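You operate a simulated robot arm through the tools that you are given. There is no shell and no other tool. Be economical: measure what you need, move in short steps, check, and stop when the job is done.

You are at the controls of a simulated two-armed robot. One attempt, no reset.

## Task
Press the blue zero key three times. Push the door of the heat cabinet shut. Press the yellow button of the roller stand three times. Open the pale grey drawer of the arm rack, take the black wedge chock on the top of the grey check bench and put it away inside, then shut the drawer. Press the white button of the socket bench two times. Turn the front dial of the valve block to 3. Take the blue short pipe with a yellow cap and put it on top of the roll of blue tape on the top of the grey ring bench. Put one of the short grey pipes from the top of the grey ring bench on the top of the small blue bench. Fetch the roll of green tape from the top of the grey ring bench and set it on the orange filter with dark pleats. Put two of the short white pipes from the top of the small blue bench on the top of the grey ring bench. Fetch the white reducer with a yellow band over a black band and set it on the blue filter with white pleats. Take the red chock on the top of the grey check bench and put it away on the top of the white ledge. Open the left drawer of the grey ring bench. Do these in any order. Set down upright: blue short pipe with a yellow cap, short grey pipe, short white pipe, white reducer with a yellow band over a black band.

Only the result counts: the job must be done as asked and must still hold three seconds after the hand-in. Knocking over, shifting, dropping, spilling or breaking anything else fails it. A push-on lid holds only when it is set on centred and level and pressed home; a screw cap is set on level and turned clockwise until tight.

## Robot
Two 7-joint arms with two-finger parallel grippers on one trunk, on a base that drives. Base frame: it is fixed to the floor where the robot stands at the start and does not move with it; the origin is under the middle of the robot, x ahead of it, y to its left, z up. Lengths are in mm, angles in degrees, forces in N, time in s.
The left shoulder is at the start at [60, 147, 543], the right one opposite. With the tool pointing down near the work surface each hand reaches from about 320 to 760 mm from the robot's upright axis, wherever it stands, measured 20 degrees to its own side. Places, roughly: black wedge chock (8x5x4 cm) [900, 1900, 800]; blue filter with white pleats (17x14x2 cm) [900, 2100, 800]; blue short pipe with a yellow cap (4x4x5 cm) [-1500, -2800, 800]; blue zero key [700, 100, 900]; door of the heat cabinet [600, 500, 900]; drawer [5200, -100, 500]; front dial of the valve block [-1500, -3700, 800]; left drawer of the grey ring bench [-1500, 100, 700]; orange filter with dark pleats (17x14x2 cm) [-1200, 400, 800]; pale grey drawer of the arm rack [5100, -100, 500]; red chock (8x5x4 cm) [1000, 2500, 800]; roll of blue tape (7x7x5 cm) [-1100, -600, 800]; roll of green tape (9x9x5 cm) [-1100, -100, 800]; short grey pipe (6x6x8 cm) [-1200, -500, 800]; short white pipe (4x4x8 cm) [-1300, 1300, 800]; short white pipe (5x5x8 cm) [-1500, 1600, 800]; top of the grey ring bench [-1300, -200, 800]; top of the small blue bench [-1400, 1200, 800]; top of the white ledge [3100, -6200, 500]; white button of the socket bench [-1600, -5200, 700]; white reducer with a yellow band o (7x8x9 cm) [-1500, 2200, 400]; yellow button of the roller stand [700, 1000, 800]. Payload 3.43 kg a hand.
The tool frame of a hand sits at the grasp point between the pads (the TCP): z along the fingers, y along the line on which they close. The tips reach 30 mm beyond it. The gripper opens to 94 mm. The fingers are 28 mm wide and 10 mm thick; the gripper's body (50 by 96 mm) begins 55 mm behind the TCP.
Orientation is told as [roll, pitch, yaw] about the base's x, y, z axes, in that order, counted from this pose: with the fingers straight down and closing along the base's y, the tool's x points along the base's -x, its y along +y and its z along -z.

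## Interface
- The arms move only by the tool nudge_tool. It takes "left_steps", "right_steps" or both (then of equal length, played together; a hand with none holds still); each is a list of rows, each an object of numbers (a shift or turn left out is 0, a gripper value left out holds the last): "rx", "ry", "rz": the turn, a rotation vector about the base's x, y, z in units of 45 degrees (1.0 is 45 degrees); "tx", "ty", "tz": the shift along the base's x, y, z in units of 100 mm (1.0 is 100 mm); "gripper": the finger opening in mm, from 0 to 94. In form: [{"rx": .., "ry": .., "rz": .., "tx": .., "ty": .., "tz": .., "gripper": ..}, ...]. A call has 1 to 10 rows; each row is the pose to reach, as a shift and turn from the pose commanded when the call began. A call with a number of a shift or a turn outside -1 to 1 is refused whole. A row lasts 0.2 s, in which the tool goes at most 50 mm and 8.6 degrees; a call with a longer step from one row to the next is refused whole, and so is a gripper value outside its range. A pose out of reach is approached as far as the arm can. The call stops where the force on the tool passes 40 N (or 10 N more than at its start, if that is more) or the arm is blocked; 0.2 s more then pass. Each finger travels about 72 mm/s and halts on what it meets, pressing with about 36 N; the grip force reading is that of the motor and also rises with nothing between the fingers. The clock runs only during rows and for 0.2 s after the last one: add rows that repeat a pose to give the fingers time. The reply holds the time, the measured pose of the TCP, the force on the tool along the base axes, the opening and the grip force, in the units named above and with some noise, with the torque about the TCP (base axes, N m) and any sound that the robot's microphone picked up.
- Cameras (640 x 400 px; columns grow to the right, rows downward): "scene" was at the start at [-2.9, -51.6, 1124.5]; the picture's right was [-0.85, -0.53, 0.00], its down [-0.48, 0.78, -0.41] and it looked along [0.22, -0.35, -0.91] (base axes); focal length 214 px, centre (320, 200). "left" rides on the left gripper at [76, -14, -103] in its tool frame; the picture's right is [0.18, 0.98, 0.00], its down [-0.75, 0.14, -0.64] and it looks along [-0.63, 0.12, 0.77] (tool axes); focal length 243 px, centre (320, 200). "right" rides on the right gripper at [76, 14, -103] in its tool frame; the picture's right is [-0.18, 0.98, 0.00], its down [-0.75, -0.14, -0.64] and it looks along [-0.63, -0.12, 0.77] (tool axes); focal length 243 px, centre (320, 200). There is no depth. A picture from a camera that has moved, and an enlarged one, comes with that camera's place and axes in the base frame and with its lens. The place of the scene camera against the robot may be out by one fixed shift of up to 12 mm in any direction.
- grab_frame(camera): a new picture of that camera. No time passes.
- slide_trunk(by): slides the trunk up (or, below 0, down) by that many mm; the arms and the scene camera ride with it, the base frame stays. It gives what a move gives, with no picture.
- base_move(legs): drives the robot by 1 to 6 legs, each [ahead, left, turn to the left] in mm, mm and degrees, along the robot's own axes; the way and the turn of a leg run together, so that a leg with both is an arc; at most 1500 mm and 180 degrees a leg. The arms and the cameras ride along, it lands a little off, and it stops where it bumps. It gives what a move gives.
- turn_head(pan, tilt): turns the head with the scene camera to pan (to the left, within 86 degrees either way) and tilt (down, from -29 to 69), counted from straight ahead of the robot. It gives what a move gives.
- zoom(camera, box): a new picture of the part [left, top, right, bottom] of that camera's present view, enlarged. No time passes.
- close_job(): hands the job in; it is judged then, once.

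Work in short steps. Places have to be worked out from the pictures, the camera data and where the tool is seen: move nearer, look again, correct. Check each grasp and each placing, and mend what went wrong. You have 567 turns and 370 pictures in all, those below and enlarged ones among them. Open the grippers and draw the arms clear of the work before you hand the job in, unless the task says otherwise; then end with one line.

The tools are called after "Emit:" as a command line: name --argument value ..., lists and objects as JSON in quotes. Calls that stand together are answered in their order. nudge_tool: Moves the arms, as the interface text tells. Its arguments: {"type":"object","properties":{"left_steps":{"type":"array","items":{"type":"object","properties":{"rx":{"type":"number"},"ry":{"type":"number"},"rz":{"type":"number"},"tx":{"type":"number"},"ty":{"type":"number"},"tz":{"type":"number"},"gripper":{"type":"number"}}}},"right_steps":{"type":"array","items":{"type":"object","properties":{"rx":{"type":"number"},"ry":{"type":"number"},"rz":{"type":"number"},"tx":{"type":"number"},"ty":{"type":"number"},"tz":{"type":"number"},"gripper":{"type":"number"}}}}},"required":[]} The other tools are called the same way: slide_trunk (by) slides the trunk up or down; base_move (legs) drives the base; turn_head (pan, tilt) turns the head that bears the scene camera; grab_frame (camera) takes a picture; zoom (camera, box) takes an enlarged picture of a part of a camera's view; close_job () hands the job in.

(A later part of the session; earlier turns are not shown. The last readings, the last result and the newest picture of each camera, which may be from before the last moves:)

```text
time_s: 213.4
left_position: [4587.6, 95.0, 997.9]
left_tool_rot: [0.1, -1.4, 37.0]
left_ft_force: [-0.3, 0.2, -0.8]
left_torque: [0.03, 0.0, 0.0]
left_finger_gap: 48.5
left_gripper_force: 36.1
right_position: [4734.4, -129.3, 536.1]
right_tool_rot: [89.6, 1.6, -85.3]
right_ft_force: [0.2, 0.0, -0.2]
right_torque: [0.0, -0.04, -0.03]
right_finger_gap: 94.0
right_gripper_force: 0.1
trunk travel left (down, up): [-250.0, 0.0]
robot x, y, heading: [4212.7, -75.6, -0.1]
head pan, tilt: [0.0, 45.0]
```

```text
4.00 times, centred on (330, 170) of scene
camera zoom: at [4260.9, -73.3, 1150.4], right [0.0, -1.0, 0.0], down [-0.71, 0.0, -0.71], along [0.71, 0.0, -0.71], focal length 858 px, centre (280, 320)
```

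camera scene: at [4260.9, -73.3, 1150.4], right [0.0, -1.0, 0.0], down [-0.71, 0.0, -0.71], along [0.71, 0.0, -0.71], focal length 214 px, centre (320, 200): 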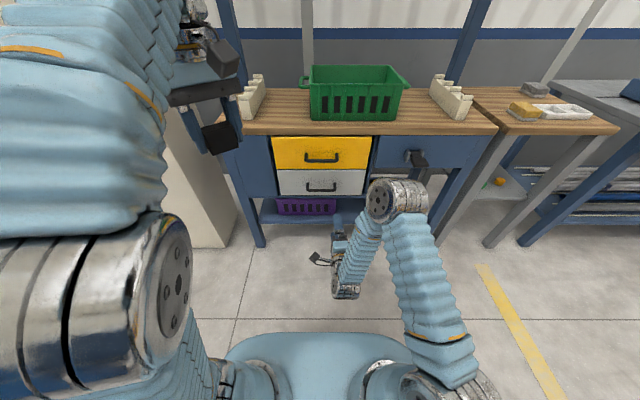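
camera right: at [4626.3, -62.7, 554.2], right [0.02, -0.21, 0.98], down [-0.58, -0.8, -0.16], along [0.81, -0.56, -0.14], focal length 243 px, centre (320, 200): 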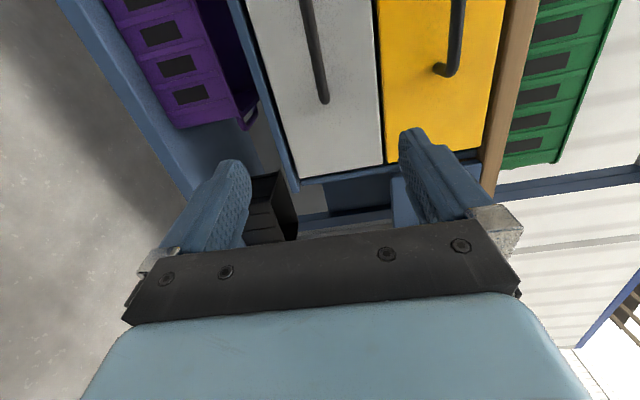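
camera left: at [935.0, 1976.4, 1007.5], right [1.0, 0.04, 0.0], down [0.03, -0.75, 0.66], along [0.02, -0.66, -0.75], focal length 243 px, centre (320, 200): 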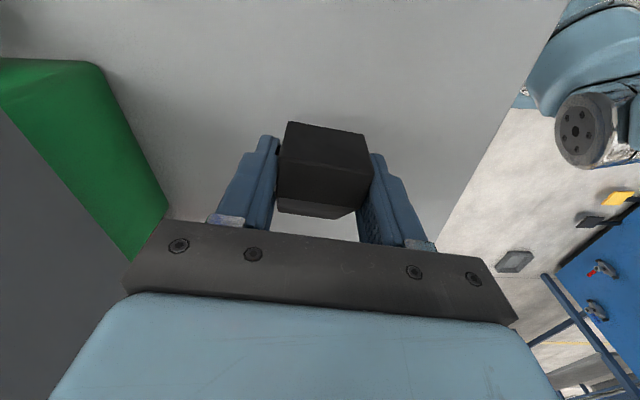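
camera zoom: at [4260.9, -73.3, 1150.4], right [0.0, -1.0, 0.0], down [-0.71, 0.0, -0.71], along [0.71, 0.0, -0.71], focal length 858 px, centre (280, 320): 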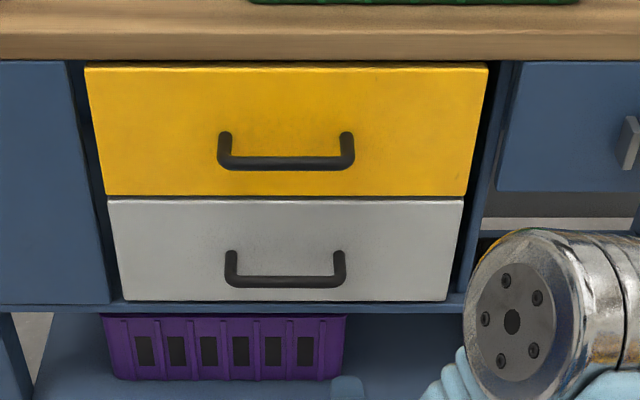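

The handle bar is at about [4948, -78, 524], 40 mm off the drawer face. I drive 120 mm forward and align the hand with it.

Emit:
base_move --legs '[[120, 0, 0]]'

Emit:
nudge_tool --right_steps '[{"ty": 0.25, "tz": -0.1, "rz": -0.1}, {"ty": 0.5, "tz": -0.12, "rz": -0.1}, {"ty": 0.5, "tz": -0.12, "rz": -0.1}]'

Emit:
grab_frame --camera "right"

```text
time_s: 214.6
left_position: [4711.3, 95.1, 996.3]
left_tool_rot: [0.0, -1.6, 37.0]
left_ft_force: [0.3, 0.2, -0.7]
left_torque: [0.01, -0.03, -0.02]
left_finger_gap: 48.6
left_gripper_force: 36.0
right_position: [4859.0, -129.0, 535.6]
right_tool_rot: [89.4, 1.7, -85.5]
right_ft_force: [-0.7, 0.1, 0.2]
right_torque: [0.03, 0.01, 0.0]
right_finger_gap: 94.1
right_gripper_force: 0.1
trunk travel left (down, up): [-250.0, 0.0]
robot x, y, heading: [4334.8, -72.9, 0.2]
head pan, tilt: [0.0, 45.0]
```

```text
time_s: 215.4
left_position: [4711.7, 94.4, 996.9]
left_tool_rot: [0.1, -1.6, 36.9]
left_ft_force: [0.7, 0.1, -1.3]
left_torque: [-0.03, 0.02, -0.01]
left_finger_gap: 48.8
left_gripper_force: 36.0
right_position: [4858.3, -77.8, 524.3]
right_tool_rot: [89.6, 1.7, -89.9]
right_ft_force: [-0.6, 0.2, 0.7]
right_torque: [-0.01, 0.01, 0.01]
right_finger_gap: 93.9
right_gripper_force: 0.1
trunk travel left (down, up): [-250.0, 0.0]
robot x, y, heading: [4335.2, -68.6, 0.1]
head pan, tilt: [0.0, 45.0]
```

```text
300 pictures are left
camera right: at [4755.6, -3.5, 542.4], right [0.01, -0.21, 0.98], down [-0.64, -0.75, -0.16], along [0.77, -0.63, -0.14], focal length 243 px, centre (320, 200)
```

right: 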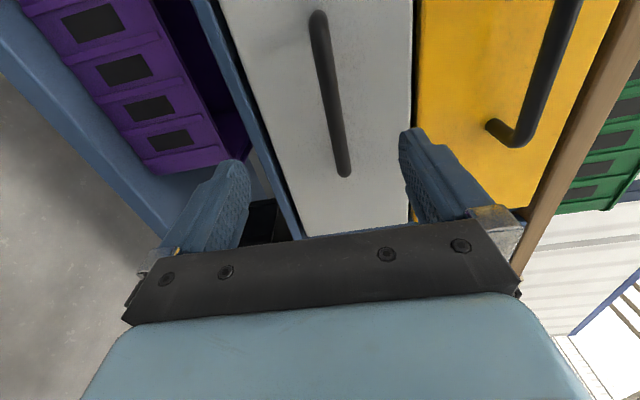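

The bar is nicely centred between the fingers. I advance 80 mm.

Emit:
nudge_tool --right_steps '[{"tx": 0.3}, {"tx": 0.6}, {"tx": 0.8}]'

Emit:
grab_frame --camera "right"

```text
time_s: 216.2
left_position: [4711.2, 95.7, 996.8]
left_tool_rot: [0.1, -1.6, 37.0]
left_ft_force: [-1.0, -0.1, -0.3]
left_torque: [-0.05, 0.01, 0.0]
left_finger_gap: 48.8
left_gripper_force: 36.3
right_position: [4940.1, -78.7, 522.5]
right_tool_rot: [89.6, 1.8, -89.8]
right_ft_force: [-0.1, 0.3, 0.3]
right_torque: [0.0, -0.04, -0.04]
right_finger_gap: 93.9
right_gripper_force: 0.0
trunk travel left (down, up): [-250.0, 0.0]
robot x, y, heading: [4340.5, -69.9, 0.4]
head pan, tilt: [0.0, 45.0]
```

```text
299 pictures are left
camera right: at [4836.5, -4.6, 540.9], right [0.01, -0.21, 0.98], down [-0.64, -0.75, -0.16], along [0.77, -0.62, -0.14], focal length 243 px, centre (320, 200)
```

right: 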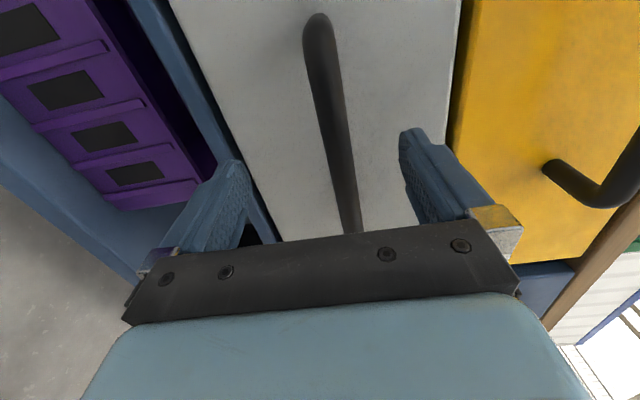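

The bar lies between the fingers, about 8 mm above centre. I raise slightly and close on it.

Emit:
nudge_tool --right_steps '[{"tz": 0.09, "tx": 0.06, "gripper": 60}, {"tz": 0.09, "tx": 0.06, "gripper": 30}, {"tz": 0.09, "tx": 0.06, "gripper": 5}, {"tz": 0.09, "tx": 0.06, "gripper": 5}, {"tz": 0.09, "tx": 0.06, "gripper": 5}, {"tz": 0.09, "tx": 0.06, "gripper": 5}]'

```text
time_s: 217.7
left_position: [4709.6, 94.4, 997.3]
left_tool_rot: [-0.1, -1.8, 37.0]
left_ft_force: [0.2, -0.3, -1.1]
left_torque: [0.0, 0.04, 0.0]
left_finger_gap: 48.7
left_gripper_force: 36.1
right_position: [4942.1, -77.3, 535.2]
right_tool_rot: [90.0, 1.7, -89.8]
right_ft_force: [-26.9, -7.2, 17.2]
right_torque: [-1.4, -0.27, -0.05]
right_finger_gap: 14.7
right_gripper_force: 45.3
trunk travel left (down, up): [-250.0, 0.0]
robot x, y, heading: [4338.3, -76.5, 0.1]
head pan, tilt: [0.0, 45.0]
stopped in row 6 (right hand): the force on the tool passed its limit at 42 N (the readings are from after the stop); the commanded pose is now the measured one
```

Gripping the bar (14.7 mm). I pull straight back.

Emit:
nudge_tool --right_steps '[{"tx": -0.1, "tz": 0.02}, {"tx": -0.25, "tz": 0.02}, {"tx": -0.4, "tz": 0.02}, {"tx": -0.6, "tz": 0.02}, {"tx": -0.8, "tz": 0.02}, {"tx": -1.0, "tz": 0.02}]'

Emit:
grab_frame --camera "scene"

```text
time_s: 219.1
left_position: [4711.5, 93.8, 997.9]
left_tool_rot: [0.1, -1.7, 37.0]
left_ft_force: [-0.9, -0.6, -0.9]
left_torque: [0.02, -0.01, -0.01]
left_finger_gap: 48.4
left_gripper_force: 36.1
right_position: [4844.4, -79.5, 535.5]
right_tool_rot: [89.6, 1.6, -90.0]
right_ft_force: [0.5, -6.8, 3.7]
right_torque: [-1.29, -0.07, -0.34]
right_finger_gap: 14.3
right_gripper_force: 45.2
trunk travel left (down, up): [-250.0, 0.0]
robot x, y, heading: [4334.6, -73.7, -0.2]
head pan, tilt: [0.0, 45.0]
```

```text
298 pictures are left
camera scene: at [4384.0, -73.3, 1150.4], right [0.0, -1.0, 0.0], down [-0.71, 0.0, -0.71], along [0.71, 0.0, -0.71], focal length 214 px, centre (320, 200)
```

scene: 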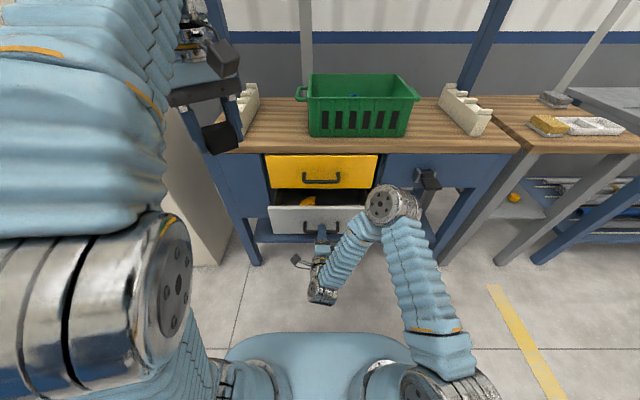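

It slides easily. I pull another 130 mm by driving the base back.

Emit:
base_move --legs '[[-130, 0, 0]]'

Emit:
grab_frame --camera "scene"

```text
time_s: 220.4
left_position: [4578.5, 95.0, 996.8]
left_tool_rot: [0.2, -1.6, 37.1]
left_ft_force: [-0.4, -0.4, -0.7]
left_torque: [0.02, 0.01, 0.01]
left_finger_gap: 48.8
left_gripper_force: 35.7
right_position: [4713.8, -78.8, 535.7]
right_tool_rot: [89.8, 1.7, -89.9]
right_ft_force: [0.7, -31.0, -2.4]
right_torque: [-1.29, -0.03, 0.02]
right_finger_gap: 14.3
right_gripper_force: 45.1
trunk travel left (down, up): [-250.0, 0.0]
robot x, y, heading: [4204.9, -71.8, 0.2]
head pan, tilt: [0.0, 45.0]
```

```text
297 pictures are left
camera scene: at [4253.4, -75.0, 1150.4], right [0.01, -1.0, 0.0], down [-0.71, 0.0, -0.71], along [0.71, 0.01, -0.71], focal length 214 px, centre (320, 200)
```

scene: 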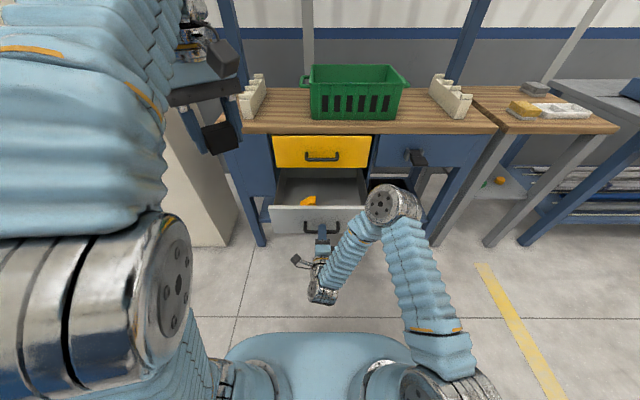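

The drawer is open about 230 mm; a yellow ring lies inside at roughly [4905, -23]. I release the handle and move the right hand back and to the right.

Emit:
nudge_tool --right_steps '[{"gripper": 60}, {"gripper": 60}, {"tx": -0.3, "gripper": 60}, {"tx": -0.6, "gripper": 60}, {"tx": -0.6, "ty": -0.4}, {"tx": -0.6, "ty": -0.8, "gripper": 0}, {"tx": -0.6, "ty": -1.0, "gripper": 0}]'

Emit:
nudge_tool --left_steps '[{"rz": -0.18, "tx": 0.2}, {"rz": -0.36, "tx": 0.4}, {"rz": -0.54, "tx": 0.6, "ty": -0.1}, {"rz": -0.72, "tx": 0.8, "ty": -0.2}, {"rz": -0.82, "tx": 1.0, "ty": -0.3, "tz": -0.1}]'

Emit:
zoom --camera "scene" --box '[240, 120, 400, 250]'

```text
time_s: 222.0
left_position: [4579.7, 95.2, 997.5]
left_tool_rot: [0.1, -1.6, 37.1]
left_ft_force: [-0.5, -0.7, -0.6]
left_torque: [-0.02, -0.01, 0.02]
left_finger_gap: 48.6
left_gripper_force: 36.0
right_position: [4654.2, -180.1, 534.3]
right_tool_rot: [89.7, 1.7, -89.9]
right_ft_force: [-0.2, 0.6, -0.1]
right_torque: [-0.02, 0.0, -0.02]
right_finger_gap: 0.0
right_gripper_force: 21.0
trunk travel left (down, up): [-250.0, 0.0]
robot x, y, heading: [4207.1, -74.5, 0.4]
head pan, tilt: [0.0, 45.0]
```

```text
time_s: 223.2
left_position: [4675.5, 69.1, 979.7]
left_tool_rot: [0.2, -1.7, 0.2]
left_ft_force: [-0.9, 0.6, -0.3]
left_torque: [-0.03, -0.05, 0.0]
left_finger_gap: 48.9
left_gripper_force: 36.2
left hand out of reach, approached as far as the arm can: row 3, 4, 5
right_position: [4654.5, -179.4, 535.4]
right_tool_rot: [89.7, 1.5, -89.8]
right_ft_force: [-0.4, -0.6, 0.9]
right_torque: [0.01, 0.0, 0.01]
right_finger_gap: 0.2
right_gripper_force: 33.3
trunk travel left (down, up): [-250.0, 0.0]
robot x, y, heading: [4203.8, -74.1, 0.5]
head pan, tilt: [0.0, 45.0]
```

```text
3.08 times, centred on (320, 185) of scene
camera zoom: at [4252.7, -73.1, 1150.5], right [0.01, -1.0, 0.0], down [-0.71, 0.0, -0.71], along [0.71, 0.0, -0.71], focal length 660 px, centre (320, 246)
```

zoom: 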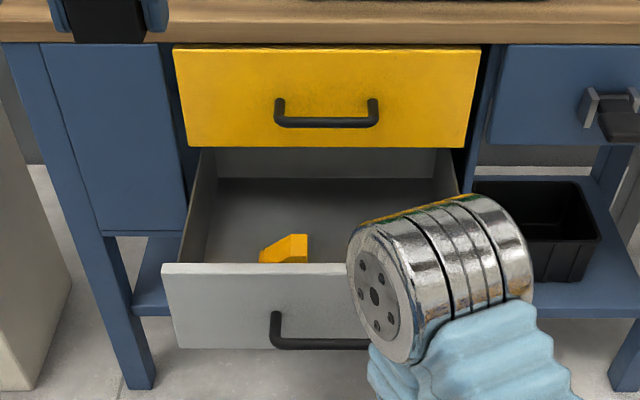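

The drawer's free half is the right side. I shift the base 150 mm right and 80 mm forward so the left hand can drop the wedge there and the right arm is out of the way.

Emit:
base_move --legs '[[0, -150, -0.3], [80, 0, 0]]'

Emit:
nudge_tool --left_steps '[{"tz": -0.3, "tx": 0.2}, {"tz": -0.6, "tx": 0.4, "ty": -0.2}, {"tz": -0.8, "tx": 0.7, "ty": -0.5}, {"tz": -1.0, "tx": 1.0, "ty": -0.7}]'

Emit:
grab_frame --camera "scene"

Emit:
grab_frame --camera "left"

```text
time_s: 225.2
left_position: [4758.4, -84.2, 979.8]
left_tool_rot: [0.1, -1.8, -0.2]
left_ft_force: [-0.3, -0.2, -1.1]
left_torque: [-0.01, 0.01, 0.0]
left_finger_gap: 48.7
left_gripper_force: 36.2
right_position: [4734.0, -330.6, 534.9]
right_tool_rot: [89.8, 1.5, -90.4]
right_ft_force: [-1.3, 0.4, 0.2]
right_torque: [0.01, 0.0, -0.04]
right_finger_gap: 0.0
right_gripper_force: 33.2
trunk travel left (down, up): [-250.0, 0.0]
robot x, y, heading: [4291.3, -222.0, -0.2]
head pan, tilt: [0.0, 45.0]
```

```text
time_s: 226.2
left_position: [4851.1, -151.9, 876.3]
left_tool_rot: [0.0, -1.8, -0.2]
left_ft_force: [0.6, -0.8, 0.4]
left_torque: [0.0, -0.01, -0.04]
left_finger_gap: 48.7
left_gripper_force: 36.2
left hand out of reach, approached as far as the arm can: row 4
right_position: [4734.6, -331.2, 535.0]
right_tool_rot: [89.7, 1.4, -90.3]
right_ft_force: [-0.3, 0.6, -0.2]
right_torque: [0.0, -0.01, -0.03]
right_finger_gap: 0.0
right_gripper_force: 32.9
trunk travel left (down, up): [-250.0, 0.0]
robot x, y, heading: [4283.9, -219.9, -0.2]
head pan, tilt: [0.0, 45.0]
```

```text
295 pictures are left
camera scene: at [4333.9, -221.9, 1150.5], right [0.0, -1.0, 0.0], down [-0.71, 0.0, -0.71], along [0.71, 0.0, -0.71], focal length 214 px, centre (320, 200)
```

scene: 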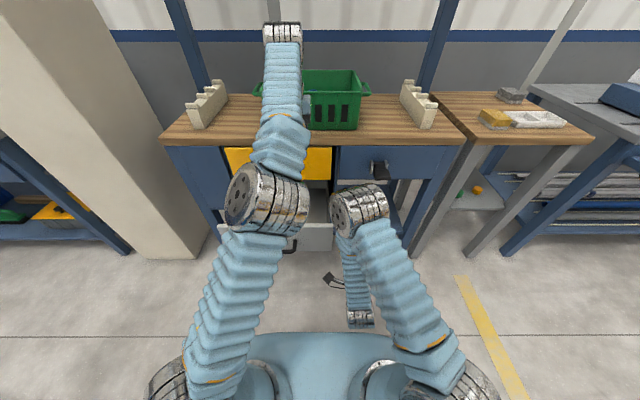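

```text
294 pictures are left
camera left: at [4770.4, -167.6, 976.2], right [-0.18, 0.98, 0.0], down [0.73, 0.14, 0.67], along [0.66, 0.12, -0.75], focal length 243 px, centre (320, 200)
```

left: 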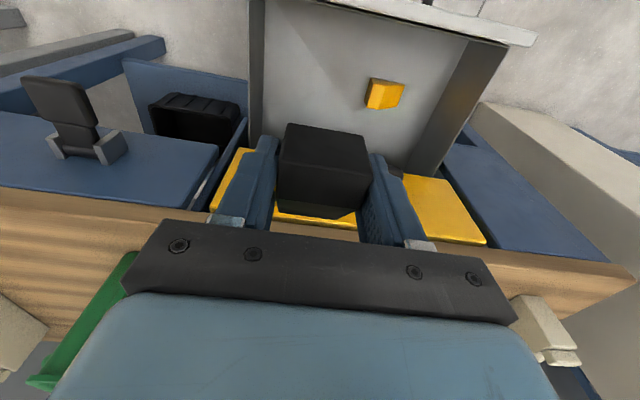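

The yellow chock in the drawer is at [4902, -25]; the right half is free. I lower the wedge straight down at about [4860, -140].

Emit:
nudge_tool --left_steps '[{"tz": -0.3, "ty": 0.12, "tx": 0.08}, {"tz": -0.6, "ty": 0.12, "tx": 0.08}, {"tz": -0.9, "ty": 0.12, "tx": 0.08}, {"tz": -1.0, "ty": 0.12, "tx": 0.08}]'

Emit:
nudge_tool --left_steps '[{"tz": -0.3}, {"tz": -0.6}, {"tz": -0.9}, {"tz": -1.0}]'

Emit:
grab_frame --camera "left"

```text
time_s: 227.2
left_position: [4856.5, -143.2, 778.6]
left_tool_rot: [0.0, -1.8, -0.2]
left_ft_force: [-0.6, 0.2, -0.2]
left_torque: [0.0, 0.01, 0.0]
left_finger_gap: 48.8
left_gripper_force: 35.9
right_position: [4734.7, -331.6, 535.5]
right_tool_rot: [89.7, 1.4, -90.3]
right_ft_force: [-0.4, 0.3, 0.6]
right_torque: [-0.05, 0.01, -0.02]
right_finger_gap: 0.0
right_gripper_force: 33.1
trunk travel left (down, up): [-250.0, 0.0]
robot x, y, heading: [4286.8, -220.7, -0.5]
head pan, tilt: [0.0, 45.0]
```

```text
time_s: 228.2
left_position: [4858.8, -143.5, 678.2]
left_tool_rot: [0.1, -1.8, -0.2]
left_ft_force: [-0.1, -0.3, -1.4]
left_torque: [-0.03, 0.02, 0.0]
left_finger_gap: 48.8
left_gripper_force: 35.7
right_position: [4735.3, -331.7, 534.5]
right_tool_rot: [89.8, 1.5, -90.5]
right_ft_force: [-0.3, -0.7, 1.0]
right_torque: [0.02, -0.03, -0.03]
right_finger_gap: 0.2
right_gripper_force: 32.9
trunk travel left (down, up): [-250.0, 0.0]
robot x, y, heading: [4289.1, -220.1, -0.2]
head pan, tilt: [0.0, 45.0]
```

```text
293 pictures are left
camera left: at [4779.8, -157.6, 776.8], right [-0.18, 0.98, 0.0], down [0.73, 0.14, 0.67], along [0.66, 0.12, -0.75], focal length 243 px, centre (320, 200)
```

left: 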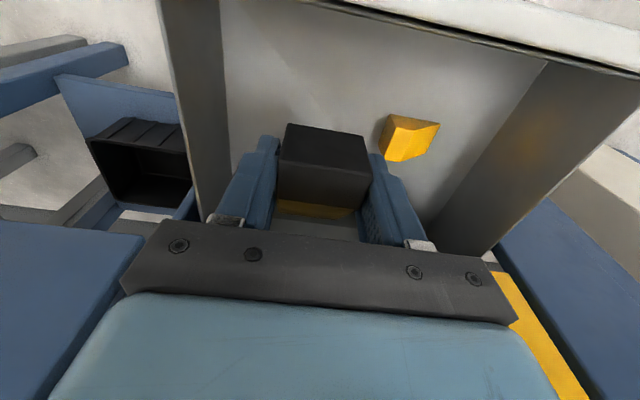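

Clearances are fine on both sides. I keep lowering, slowing near the floor.

Emit:
nudge_tool --left_steps '[{"tz": -0.3}, {"tz": -0.6}, {"tz": -0.9}, {"tz": -1.0}]'

Emit:
nudge_tool --left_steps '[{"tz": -0.1}, {"tz": -0.2}, {"tz": -0.3}, {"tz": -0.4}, {"tz": -0.5}, {"tz": -0.6}, {"tz": -0.7}]'

Emit:
grab_frame --camera "left"

```text
time_s: 229.2
left_position: [4859.6, -143.7, 578.1]
left_tool_rot: [0.0, -1.8, -0.2]
left_ft_force: [0.7, 0.0, -1.1]
left_torque: [0.0, 0.02, 0.0]
left_finger_gap: 48.7
left_gripper_force: 35.9
right_position: [4734.7, -332.4, 534.4]
right_tool_rot: [89.6, 1.4, -90.4]
right_ft_force: [-0.5, -0.4, -0.2]
right_torque: [0.02, 0.01, 0.0]
right_finger_gap: 0.0
right_gripper_force: 32.5
trunk travel left (down, up): [-250.0, 0.0]
robot x, y, heading: [4286.0, -222.7, -0.2]
head pan, tilt: [0.0, 45.0]
```

```text
time_s: 231.0
left_position: [4862.1, -140.6, 518.7]
left_tool_rot: [-0.5, -2.7, 0.0]
left_ft_force: [1.1, -0.5, 23.2]
left_torque: [-0.05, 2.36, 0.07]
left_finger_gap: 48.8
left_gripper_force: 35.6
right_position: [4735.1, -338.5, 533.3]
right_tool_rot: [89.7, 1.5, -91.3]
right_ft_force: [0.0, -0.2, 0.1]
right_torque: [0.02, 0.01, 0.01]
right_finger_gap: 0.0
right_gripper_force: 32.9
trunk travel left (down, up): [-250.0, 0.0]
robot x, y, heading: [4285.8, -221.6, -0.4]
head pan, tilt: [0.0, 45.0]
stopped in row 7 (left hand): the force on the tool passed its limit at 42 N (the readings are from after the stop); the commanded pose is now the measured one
```

```text
292 pictures are left
camera left: at [4780.8, -155.3, 617.0], right [-0.19, 0.98, -0.02], down [0.72, 0.15, 0.68], along [0.67, 0.11, -0.74], focal length 243 px, centre (320, 200)
```

left: 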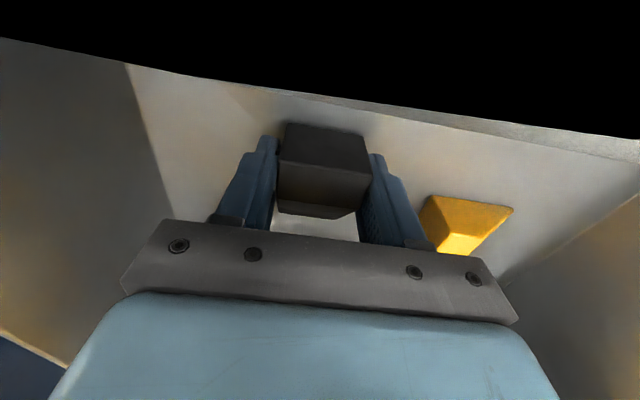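

Contact with the drawer floor at about the expected height. I relieve 2 mm, open the fingers moderately and lift straight up.

Emit:
nudge_tool --left_steps '[{"tz": 0.01, "gripper": 64}, {"tz": 0.01, "gripper": 64}, {"tz": 0.01, "gripper": 64}]'

Emit:
nudge_tool --left_steps '[{"tz": 0.1}, {"tz": 0.3}, {"tz": 0.6}, {"tz": 0.9}, {"tz": 1.0}]'

Emit:
grab_frame --camera "left"

```text
time_s: 231.8
left_position: [4861.7, -140.8, 518.8]
left_tool_rot: [-0.4, -2.6, 0.0]
left_ft_force: [1.5, -0.6, 31.4]
left_torque: [-0.12, 3.03, 0.07]
left_finger_gap: 63.7
left_gripper_force: 0.0
right_position: [4734.0, -338.6, 533.8]
right_tool_rot: [89.6, 1.5, -91.3]
right_ft_force: [0.3, 0.1, 0.8]
right_torque: [-0.01, 0.05, 0.0]
right_finger_gap: 0.2
right_gripper_force: 33.2
trunk travel left (down, up): [-250.0, 0.0]
robot x, y, heading: [4285.5, -223.8, -0.3]
head pan, tilt: [0.0, 45.0]
```

```text
time_s: 233.0
left_position: [4862.0, -141.2, 615.7]
left_tool_rot: [-0.4, -2.5, 0.1]
left_ft_force: [-0.3, 0.7, -0.1]
left_torque: [0.01, -0.01, -0.03]
left_finger_gap: 64.1
left_gripper_force: 0.1
right_position: [4736.9, -338.4, 532.6]
right_tool_rot: [89.5, 1.4, -91.3]
right_ft_force: [0.4, -1.2, -0.1]
right_torque: [-0.02, -0.01, 0.01]
right_finger_gap: 0.1
right_gripper_force: 33.2
trunk travel left (down, up): [-250.0, 0.0]
robot x, y, heading: [4287.6, -224.9, -0.3]
head pan, tilt: [0.0, 45.0]
```

```text
291 pictures are left
camera left: at [4780.3, -155.3, 715.4], right [-0.19, 0.98, -0.01], down [0.73, 0.15, 0.67], along [0.66, 0.11, -0.74], focal length 243 px, centre (320, 200)
```

left: 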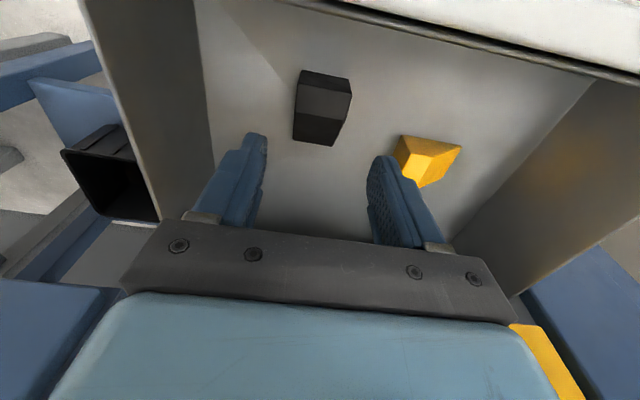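

The wedge rests inside, clear of the yellow chock. I raise the left arm, back up 130 mm, and position the closed right fist before the drawer front, above the handle bar.

Emit:
nudge_tool --left_steps '[{"tz": 0.4}, {"tz": 0.8}, {"tz": 1.0}]'

Emit:
nudge_tool --left_steps '[{"tz": 0.4, "ty": 0.2}, {"tz": 0.8, "ty": 0.4}, {"tz": 1.0, "ty": 0.7}]'

Emit:
base_move --legs '[[-130, 0, 0.3], [0, 120, 0]]'

Emit:
nudge_tool --right_steps '[{"ty": 0.4, "tz": 0.1}, {"ty": 0.8, "tz": 0.2}, {"ty": 1.0, "tz": 0.38}]'

Emit:
grab_frame --camera "right"

Emit:
grab_frame --camera "scene"

```text
time_s: 233.8
left_position: [4860.1, -140.2, 715.6]
left_tool_rot: [-0.4, -2.5, 0.1]
left_ft_force: [-0.8, 0.5, 0.0]
left_torque: [0.0, -0.02, 0.0]
left_finger_gap: 64.1
left_gripper_force: 0.0
right_position: [4735.9, -337.7, 532.8]
right_tool_rot: [89.5, 1.5, -91.3]
right_ft_force: [-0.1, 0.0, -1.1]
right_torque: [-0.01, -0.02, 0.02]
right_finger_gap: 0.3
right_gripper_force: 33.2
trunk travel left (down, up): [-250.0, 0.0]
robot x, y, heading: [4287.9, -221.3, 0.0]
head pan, tilt: [0.0, 45.0]
```

```text
time_s: 234.6
left_position: [4860.8, -72.1, 820.0]
left_tool_rot: [-0.3, -2.5, 0.1]
left_ft_force: [0.1, 0.5, 0.2]
left_torque: [0.02, 0.0, 0.01]
left_finger_gap: 64.1
left_gripper_force: 0.0
right_position: [4735.7, -338.1, 532.3]
right_tool_rot: [89.5, 1.6, -91.3]
right_ft_force: [-0.4, 0.2, 0.3]
right_torque: [0.02, -0.02, 0.0]
right_finger_gap: 0.0
right_gripper_force: 32.8
trunk travel left (down, up): [-250.0, 0.0]
robot x, y, heading: [4288.5, -221.8, -0.2]
head pan, tilt: [0.0, 45.0]
```

```text
time_s: 236.7
left_position: [4727.9, 51.5, 819.2]
left_tool_rot: [-0.3, -2.5, 0.5]
left_ft_force: [-0.1, 0.0, 0.0]
left_torque: [0.0, 0.02, 0.02]
left_finger_gap: 64.1
left_gripper_force: 0.0
right_position: [4603.9, -216.6, 532.3]
right_tool_rot: [89.5, 1.5, -90.9]
right_ft_force: [-0.4, 0.5, 0.1]
right_torque: [0.03, 0.01, 0.01]
right_finger_gap: 0.3
right_gripper_force: 33.7
trunk travel left (down, up): [-250.0, 0.0]
robot x, y, heading: [4156.2, -102.4, 0.4]
head pan, tilt: [0.0, 45.0]
```

```text
time_s: 237.5
left_position: [4727.9, 50.6, 818.7]
left_tool_rot: [-0.4, -2.4, 0.4]
left_ft_force: [0.4, -0.2, -0.5]
left_torque: [0.01, 0.04, 0.0]
left_finger_gap: 64.0
left_gripper_force: 0.1
right_position: [4604.1, -115.3, 569.9]
right_tool_rot: [89.5, 1.5, -90.9]
right_ft_force: [-0.3, -0.3, 0.3]
right_torque: [0.01, 0.0, 0.02]
right_finger_gap: 0.0
right_gripper_force: 33.1
trunk travel left (down, up): [-250.0, 0.0]
robot x, y, heading: [4155.1, -103.7, 0.4]
head pan, tilt: [0.0, 45.0]
```

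```text
290 pictures are left
camera right: at [4502.8, -39.2, 588.0], right [0.01, -0.21, 0.98], down [-0.65, -0.74, -0.15], along [0.76, -0.64, -0.14], focal length 243 px, centre (320, 200)
```

right: 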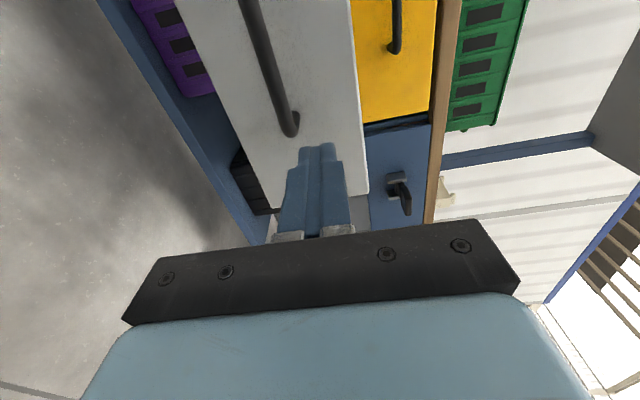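

```text
289 pictures are left
camera scene: at [4202.3, -102.4, 1150.4], right [0.0, -1.0, 0.0], down [-0.71, 0.0, -0.71], along [0.71, 0.0, -0.71], focal length 214 px, centre (320, 200)
```

scene: 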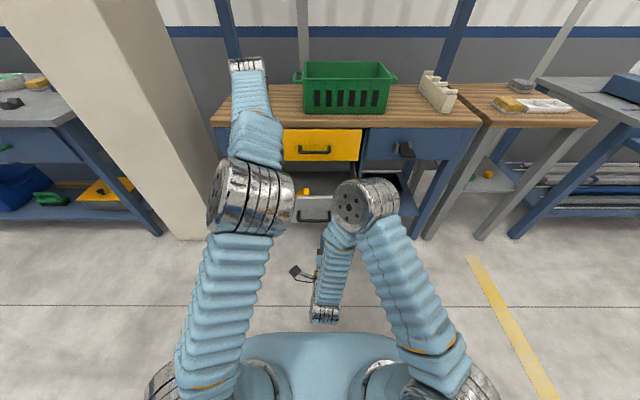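

I shift the fist to y≈-85, and lift/retract the left hand so it won't hit the bench when I drive forward.

Emit:
nudge_tool --right_steps '[{"ty": 0.1}, {"ty": 0.2}, {"ty": 0.3}, {"ty": 0.3}]' --left_steps '[{"tz": 0.3, "tx": -0.2}, {"tz": 0.6, "tx": -0.4}, {"tz": 0.9, "tx": -0.6}, {"tz": 1.0, "tx": -0.8}]'

Emit:
base_move --legs '[[120, 0, 0]]'

Emit:
grab_frame --camera "right"

```text
time_s: 238.5
left_position: [4646.6, 50.2, 919.8]
left_tool_rot: [-0.4, -2.4, 0.5]
left_ft_force: [0.0, -0.2, 0.6]
left_torque: [-0.02, 0.01, 0.03]
left_finger_gap: 63.9
left_gripper_force: 0.0
right_position: [4604.9, -85.8, 570.2]
right_tool_rot: [89.6, 1.5, -90.9]
right_ft_force: [0.6, 0.3, -0.6]
right_torque: [0.02, -0.02, 0.03]
right_finger_gap: 0.2
right_gripper_force: 33.1
trunk travel left (down, up): [-250.0, 0.0]
robot x, y, heading: [4152.5, -101.4, 0.2]
head pan, tilt: [0.0, 45.0]
```

```text
time_s: 239.7
left_position: [4767.7, 50.2, 918.0]
left_tool_rot: [-0.3, -2.5, 0.5]
left_ft_force: [-0.7, -0.7, 0.0]
left_torque: [0.01, 0.0, -0.02]
left_finger_gap: 64.2
left_gripper_force: 0.1
right_position: [4725.7, -84.4, 570.2]
right_tool_rot: [89.4, 1.5, -90.9]
right_ft_force: [-0.5, -0.2, -0.9]
right_torque: [0.0, 0.0, -0.01]
right_finger_gap: 0.1
right_gripper_force: 33.2
trunk travel left (down, up): [-250.0, 0.0]
robot x, y, heading: [4272.8, -100.9, 0.1]
head pan, tilt: [0.0, 45.0]
```

```text
288 pictures are left
camera right: at [4623.5, -9.0, 588.4], right [0.01, -0.21, 0.98], down [-0.66, -0.74, -0.16], along [0.76, -0.64, -0.14], focal length 243 px, centre (320, 200)
```

right: 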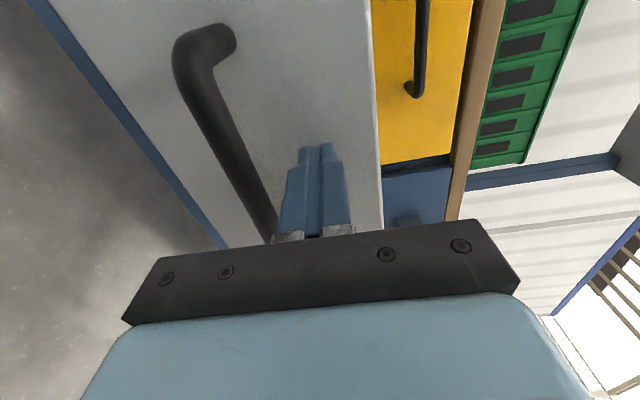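

The fist is right at the face above the handle. I push forward with the arm.

Emit:
nudge_tool --right_steps '[{"tx": 0.2}, {"tx": 0.4}, {"tx": 0.6}, {"tx": 0.8}, {"tx": 1.0}]'

Emit:
nudge_tool --right_steps '[{"tx": 0.2}, {"tx": 0.4}, {"tx": 0.6}, {"tx": 0.8}, {"tx": 1.0}]'

Emit:
nudge_tool --right_steps '[{"tx": 0.1}, {"tx": 0.2}, {"tx": 0.3}, {"tx": 0.4}, {"tx": 0.5}, {"tx": 0.6}]'

Emit:
grab_frame --camera "right"

```text
time_s: 240.9
left_position: [4768.6, 50.4, 918.9]
left_tool_rot: [-0.4, -2.4, 0.6]
left_ft_force: [-0.1, 0.1, -0.4]
left_torque: [-0.01, 0.0, 0.04]
left_finger_gap: 63.9
left_gripper_force: 0.0
right_position: [4824.7, -86.0, 569.7]
right_tool_rot: [89.5, 1.5, -91.0]
right_ft_force: [-0.1, 0.2, -0.5]
right_torque: [0.06, 0.02, -0.02]
right_finger_gap: 0.0
right_gripper_force: 32.2
trunk travel left (down, up): [-250.0, 0.0]
robot x, y, heading: [4276.7, -100.0, 0.2]
head pan, tilt: [0.0, 45.0]
```

```text
time_s: 242.1
left_position: [4769.1, 49.6, 917.2]
left_tool_rot: [-0.4, -2.5, 0.5]
left_ft_force: [-0.6, -0.2, -0.1]
left_torque: [0.01, -0.02, -0.02]
left_finger_gap: 64.0
left_gripper_force: 0.0
right_position: [4927.0, -84.3, 570.3]
right_tool_rot: [89.6, 1.5, -90.9]
right_ft_force: [0.7, -0.4, 0.5]
right_torque: [0.02, 0.0, -0.02]
right_finger_gap: 0.0
right_gripper_force: 32.7
trunk travel left (down, up): [-250.0, 0.0]
robot x, y, heading: [4275.9, -101.1, 0.6]
head pan, tilt: [0.0, 45.0]
```

```text
time_s: 243.2
left_position: [4766.4, 50.7, 918.6]
left_tool_rot: [-0.5, -2.5, 0.5]
left_ft_force: [-0.6, 0.3, 0.3]
left_torque: [-0.03, 0.01, -0.03]
left_finger_gap: 63.9
left_gripper_force: 0.2
right_position: [4964.9, -86.0, 569.6]
right_tool_rot: [89.4, 1.6, -91.0]
right_ft_force: [-16.5, -4.6, 5.6]
right_torque: [0.1, -0.24, 0.05]
right_finger_gap: 0.0
right_gripper_force: 33.0
trunk travel left (down, up): [-250.0, 0.0]
robot x, y, heading: [4274.9, -100.6, 0.2]
head pan, tilt: [0.0, 45.0]
stopped in row 5 (right hand): the force on the tool passed its limit at 51 N (the readings are from after the stop); the commanded pose is now the measured one
```

```text
287 pictures are left
camera right: at [4862.9, -9.5, 587.8], right [0.01, -0.21, 0.98], down [-0.65, -0.74, -0.15], along [0.76, -0.64, -0.14], focal length 243 px, centre (320, 200)
```

right: 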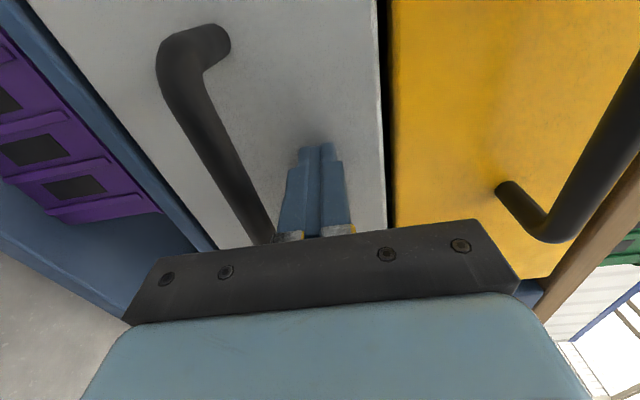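

The drawer is shut flush with the wedge inside. I back off and restore the right hand to a vertical pose step by step.

Emit:
base_move --legs '[[-250, 0, 0]]'

Emit:
nudge_tool --right_steps '[{"tx": -0.2, "ty": -0.2, "ry": 0.18, "tz": 0.1}, {"tx": -0.4, "ty": -0.4, "ry": 0.36, "tz": 0.2}, {"tx": -0.6, "ty": -0.6, "ry": 0.54, "tz": 0.3}, {"tx": -0.8, "ty": -0.8, "ry": 0.72, "tz": 0.4}, {"tx": -1.0, "ty": -1.0, "ry": 0.9, "tz": 0.5}, {"tx": -1.0, "ty": -1.0, "ry": 1.0, "tz": 0.6}]'

Emit:
nudge_tool --right_steps '[{"tx": -0.2, "ry": 0.18, "tz": 0.2}, {"tx": -0.4, "ry": 0.36, "tz": 0.4}, {"tx": -0.6, "ry": 0.54, "tz": 0.6}, {"tx": -0.8, "ry": 0.72, "tz": 0.8}, {"tx": -1.0, "ry": 0.9, "tz": 1.0}, {"tx": -1.0, "ry": 0.97, "tz": 1.0}]'

Emit:
nudge_tool --right_steps '[{"rz": 0.18, "tz": 0.2}, {"rz": 0.36, "tz": 0.4}, {"rz": 0.54, "tz": 0.6}, {"rz": 0.72, "tz": 0.8}, {"rz": 0.9, "tz": 1.0}, {"rz": 1.0, "tz": 1.0}]'

Emit:
nudge_tool --right_steps '[{"rz": 0.18, "tz": 0.2, "gripper": 94}, {"rz": 0.36, "tz": 0.4}, {"rz": 0.54, "tz": 0.6}, {"rz": 0.72, "tz": 0.8}, {"rz": 0.9, "tz": 1.0}, {"rz": 1.0, "tz": 1.0}]'

```text
time_s: 245.1
left_position: [4516.7, 51.4, 917.9]
left_tool_rot: [-0.3, -2.5, 0.8]
left_ft_force: [-0.4, -0.2, 0.6]
left_torque: [-0.04, 0.01, 0.0]
left_finger_gap: 63.9
left_gripper_force: 0.0
right_position: [4713.8, -82.6, 568.3]
right_tool_rot: [89.3, 1.5, -90.5]
right_ft_force: [-0.5, 0.4, 0.0]
right_torque: [-0.01, -0.02, -0.04]
right_finger_gap: 0.1
right_gripper_force: 33.3
trunk travel left (down, up): [-250.0, 0.0]
robot x, y, heading: [4024.4, -107.4, 0.6]
head pan, tilt: [0.0, 45.0]
```

```text
time_s: 246.5
left_position: [4516.1, 52.5, 918.9]
left_tool_rot: [-0.4, -2.5, 0.8]
left_ft_force: [0.4, -0.6, -0.2]
left_torque: [-0.01, 0.0, -0.04]
left_finger_gap: 64.1
left_gripper_force: 0.0
right_position: [4613.0, -182.5, 628.2]
right_tool_rot: [44.2, 0.7, -91.4]
right_ft_force: [0.4, -0.9, 0.7]
right_torque: [0.01, -0.02, -0.04]
right_finger_gap: 0.1
right_gripper_force: 33.0
trunk travel left (down, up): [-250.0, 0.0]
robot x, y, heading: [4021.6, -103.5, 0.6]
head pan, tilt: [0.0, 45.0]
```

```text
time_s: 247.9
left_position: [4516.1, 51.1, 917.9]
left_tool_rot: [-0.4, -2.5, 0.8]
left_ft_force: [-0.2, -0.7, -0.7]
left_torque: [-0.01, 0.0, -0.02]
left_finger_gap: 64.0
left_gripper_force: 0.0
right_position: [4514.1, -183.3, 727.9]
right_tool_rot: [0.5, -0.4, -91.5]
right_ft_force: [0.4, -0.3, 0.0]
right_torque: [0.0, 0.01, 0.01]
right_finger_gap: 0.2
right_gripper_force: 33.1
trunk travel left (down, up): [-250.0, 0.0]
robot x, y, heading: [4023.5, -103.1, 0.6]
head pan, tilt: [0.0, 45.0]
```

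```text
time_s: 249.3
left_position: [4516.7, 51.7, 918.2]
left_tool_rot: [-0.4, -2.4, 0.8]
left_ft_force: [0.7, -0.9, -0.8]
left_torque: [0.03, 0.01, 0.0]
left_finger_gap: 64.1
left_gripper_force: 0.1
right_position: [4514.5, -182.5, 829.3]
right_tool_rot: [0.5, -0.7, -46.3]
right_ft_force: [0.0, -0.1, 0.6]
right_torque: [0.02, 0.0, 0.0]
right_finger_gap: 0.3
right_gripper_force: 33.3
trunk travel left (down, up): [-250.0, 0.0]
robot x, y, heading: [4026.5, -104.0, 0.4]
head pan, tilt: [0.0, 45.0]
```

```text
time_s: 250.7
left_position: [4516.0, 52.0, 919.3]
left_tool_rot: [-0.4, -2.5, 0.8]
left_ft_force: [-0.8, 0.2, 0.1]
left_torque: [0.02, -0.02, 0.01]
left_finger_gap: 63.9
left_gripper_force: 0.0
right_position: [4513.5, -184.0, 927.7]
right_tool_rot: [0.5, -0.5, -1.4]
right_ft_force: [-0.6, 0.7, -0.4]
right_torque: [0.0, -0.04, -0.03]
right_finger_gap: 93.9
right_gripper_force: 0.0
trunk travel left (down, up): [-250.0, 0.0]
robot x, y, heading: [4025.5, -102.5, 0.3]
head pan, tilt: [0.0, 45.0]
```

Verify the rack, then compact the arms and drive back west.

Emit:
zoom --camera "scene" --box '[220, 80, 440, 220]'

Emit:
nudge_tool --right_steps '[{"tx": -0.4}, {"tx": -0.8}, {"tx": -1.0}]' --left_steps '[{"tx": -0.3, "ty": 0.3, "tz": 0.2, "gripper": 94}, {"tx": -0.6, "ty": 0.6, "tz": 0.4}, {"tx": -0.9, "ty": 0.7, "tz": 0.6}]'

Emit:
base_move --legs '[[0, -1500, 0], [-1500, 0, 0], [-1500, 0, 0], [-1400, 0, 0]]'

```text
2.86 times, centred on (330, 150) of scene
camera zoom: at [4071.2, -103.2, 1150.4], right [0.01, -1.0, 0.0], down [-0.71, -0.01, -0.71], along [0.71, 0.01, -0.71], focal length 613 px, centre (291, 343)
```

zoom: 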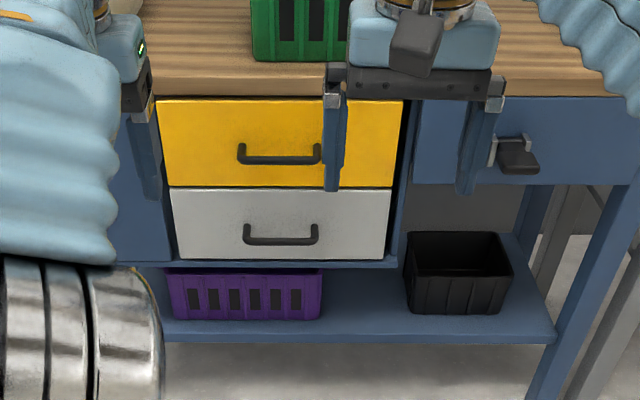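

```text
time_s: 251.5
left_position: [4426.8, 124.6, 977.8]
left_tool_rot: [-0.3, -2.4, 0.7]
left_ft_force: [0.7, 0.5, 0.2]
left_torque: [0.02, 0.02, 0.01]
left_finger_gap: 94.1
left_gripper_force: 0.0
right_position: [4413.9, -182.7, 927.9]
right_tool_rot: [0.7, -0.6, -1.4]
right_ft_force: [-0.3, -0.3, 0.5]
right_torque: [0.02, -0.03, 0.01]
right_finger_gap: 93.7
right_gripper_force: 0.0
trunk travel left (down, up): [-250.0, 0.0]
robot x, y, heading: [4024.3, -101.9, 0.8]
head pan, tilt: [0.0, 45.0]
```

```text
time_s: 279.4
left_position: [41.4, -1367.1, 978.3]
left_tool_rot: [-0.3, -2.5, 1.3]
left_ft_force: [-0.2, 0.2, -0.3]
left_torque: [-0.01, 0.01, 0.01]
left_finger_gap: 94.2
left_gripper_force: 0.0
right_position: [33.0, -1673.1, 928.6]
right_tool_rot: [0.7, -0.6, -0.8]
right_ft_force: [-0.1, -0.4, 0.0]
right_torque: [-0.01, 0.0, -0.04]
right_finger_gap: 94.3
right_gripper_force: 0.1
trunk travel left (down, up): [-250.0, 0.0]
robot x, y, heading: [-358.1, -1598.3, 1.3]
head pan, tilt: [0.0, 45.0]
```

I turn around to face west and look.

Emit:
base_move --legs '[[0, 0, 178.7]]'

Emit:
turn_head --pan 0 --tilt 12

Emit:
grab_frame --camera "scene"

Emit:
turn_head --pan -60 --tilt 12

Emit:
grab_frame --camera "scene"

```text
time_s: 287.1
left_position: [-760.9, -1824.5, 978.3]
left_tool_rot: [-0.4, -2.5, -179.4]
left_ft_force: [0.2, -0.1, -1.0]
left_torque: [-0.01, 0.0, 0.0]
left_finger_gap: 93.8
left_gripper_force: 0.1
right_position: [-747.9, -1519.2, 928.5]
right_tool_rot: [0.8, -0.5, 178.5]
right_ft_force: [-0.3, -0.5, -1.0]
right_torque: [0.02, -0.01, -0.03]
right_finger_gap: 94.1
right_gripper_force: 0.0
trunk travel left (down, up): [-250.0, 0.0]
robot x, y, heading: [-355.5, -1598.0, -179.6]
head pan, tilt: [0.0, 45.0]
```

```text
time_s: 288.1
left_position: [-761.2, -1824.4, 977.8]
left_tool_rot: [-0.3, -2.5, -179.3]
left_ft_force: [0.1, -0.3, 0.6]
left_torque: [0.01, -0.01, -0.04]
left_finger_gap: 94.0
left_gripper_force: 0.0
right_position: [-747.5, -1519.1, 928.4]
right_tool_rot: [0.7, -0.5, 178.6]
right_ft_force: [0.7, -0.7, 0.1]
right_torque: [0.0, -0.01, 0.01]
right_finger_gap: 94.0
right_gripper_force: 0.0
trunk travel left (down, up): [-250.0, 0.0]
robot x, y, heading: [-357.5, -1597.9, -179.8]
head pan, tilt: [0.0, 12.0]
```

```text
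285 pictures are left
camera scene: at [-426.0, -1600.4, 1202.1], right [-0.01, 1.0, 0.0], down [0.21, 0.0, -0.98], along [-0.98, -0.01, -0.21], focal length 214 px, centre (320, 200)
```

scene: 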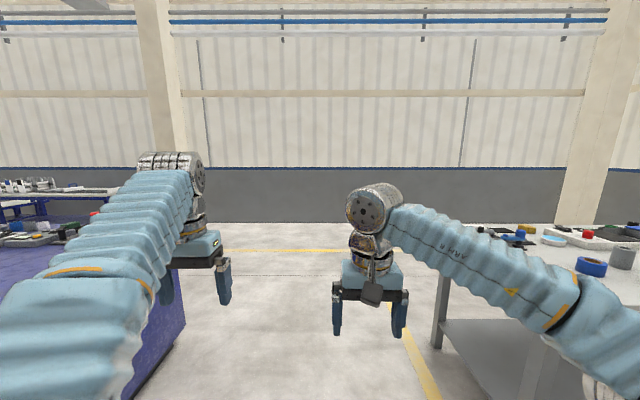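

```text
time_s: 289.4
left_position: [-761.6, -1824.9, 977.6]
left_tool_rot: [-0.4, -2.5, -179.3]
left_ft_force: [0.1, 0.3, -0.3]
left_torque: [0.02, 0.02, 0.02]
left_finger_gap: 94.0
left_gripper_force: 0.0
right_position: [-748.2, -1518.7, 928.5]
right_tool_rot: [0.6, -0.6, 178.4]
right_ft_force: [0.5, -0.4, -0.3]
right_torque: [0.0, 0.0, -0.02]
right_finger_gap: 94.0
right_gripper_force: 0.0
trunk travel left (down, up): [-250.0, 0.0]
robot x, y, heading: [-357.5, -1600.6, -179.5]
head pan, tilt: [-60.0, 12.0]
```

```text
284 pictures are left
camera scene: at [-380.1, -1519.3, 1202.1], right [0.86, 0.51, 0.0], down [0.11, -0.18, -0.98], along [-0.5, 0.84, -0.21], focal length 214 px, centre (320, 200)
```

scene: 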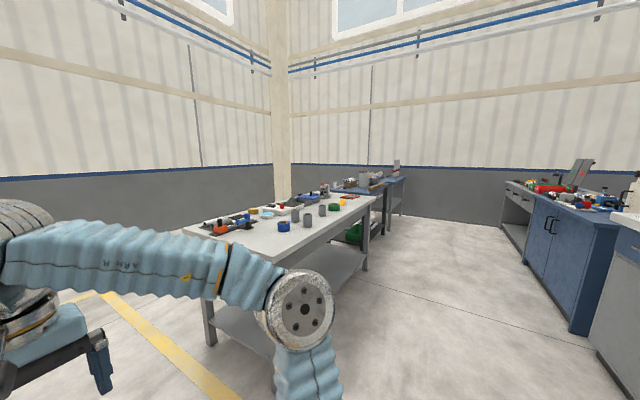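

Emit:
zoom --camera "scene" --box '[180, 150, 440, 320]'

```text
2.35 times, centred on (310, 235) of scene
camera zoom: at [-380.1, -1519.3, 1202.1], right [0.86, 0.51, 0.0], down [0.11, -0.18, -0.98], along [-0.5, 0.84, -0.21], focal length 505 px, centre (344, 118)
```

zoom: 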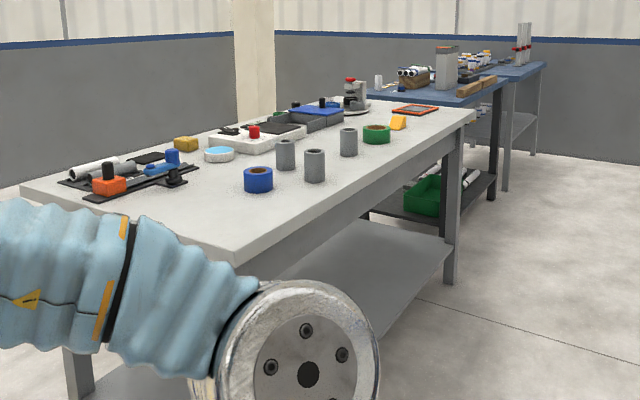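

Ring bench: the blue tape, grey pipes, green tape and orange filter sit near its +x edge. I drive alongside to face it at y≈-50.

Emit:
base_move --legs '[[0, -1500, 0], [250, 0, 0]]'

Emit:
turn_head --pan 0 --tilt 30

Emit:
grab_frame --camera "scene"

```text
time_s: 298.4
left_position: [-1028.6, -304.0, 977.3]
left_tool_rot: [-0.3, -2.4, -178.6]
left_ft_force: [-0.3, 0.2, -0.8]
left_torque: [-0.02, -0.01, 0.0]
left_finger_gap: 93.9
left_gripper_force: 0.1
right_position: [-1018.2, 3.0, 929.1]
right_tool_rot: [0.8, -0.5, 179.1]
right_ft_force: [0.8, 0.2, 0.1]
right_torque: [0.02, 0.05, 0.04]
right_finger_gap: 94.2
right_gripper_force: 0.0
trunk travel left (down, up): [-250.0, 0.0]
robot x, y, heading: [-624.8, -74.1, -178.9]
head pan, tilt: [-60.0, 12.0]
```

```text
time_s: 299.7
left_position: [-1028.2, -304.7, 977.5]
left_tool_rot: [-0.4, -2.5, -178.6]
left_ft_force: [0.5, -0.3, 0.0]
left_torque: [0.02, 0.02, 0.01]
left_finger_gap: 94.1
left_gripper_force: 0.0
right_position: [-1018.8, 0.1, 927.9]
right_tool_rot: [0.7, -0.6, 179.1]
right_ft_force: [0.1, 0.4, -0.8]
right_torque: [-0.01, 0.0, 0.01]
right_finger_gap: 94.3
right_gripper_force: 0.1
trunk travel left (down, up): [-250.0, 0.0]
robot x, y, heading: [-628.8, -70.2, -179.0]
head pan, tilt: [0.0, 30.0]
```

```text
282 pictures are left
camera scene: at [-692.5, -75.5, 1173.1], right [-0.02, 1.0, 0.0], down [0.5, 0.01, -0.87], along [-0.87, -0.02, -0.5], focal length 214 px, centre (320, 200)
```

scene: 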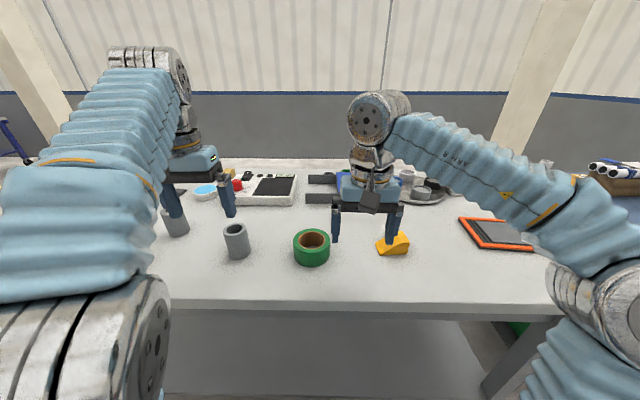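

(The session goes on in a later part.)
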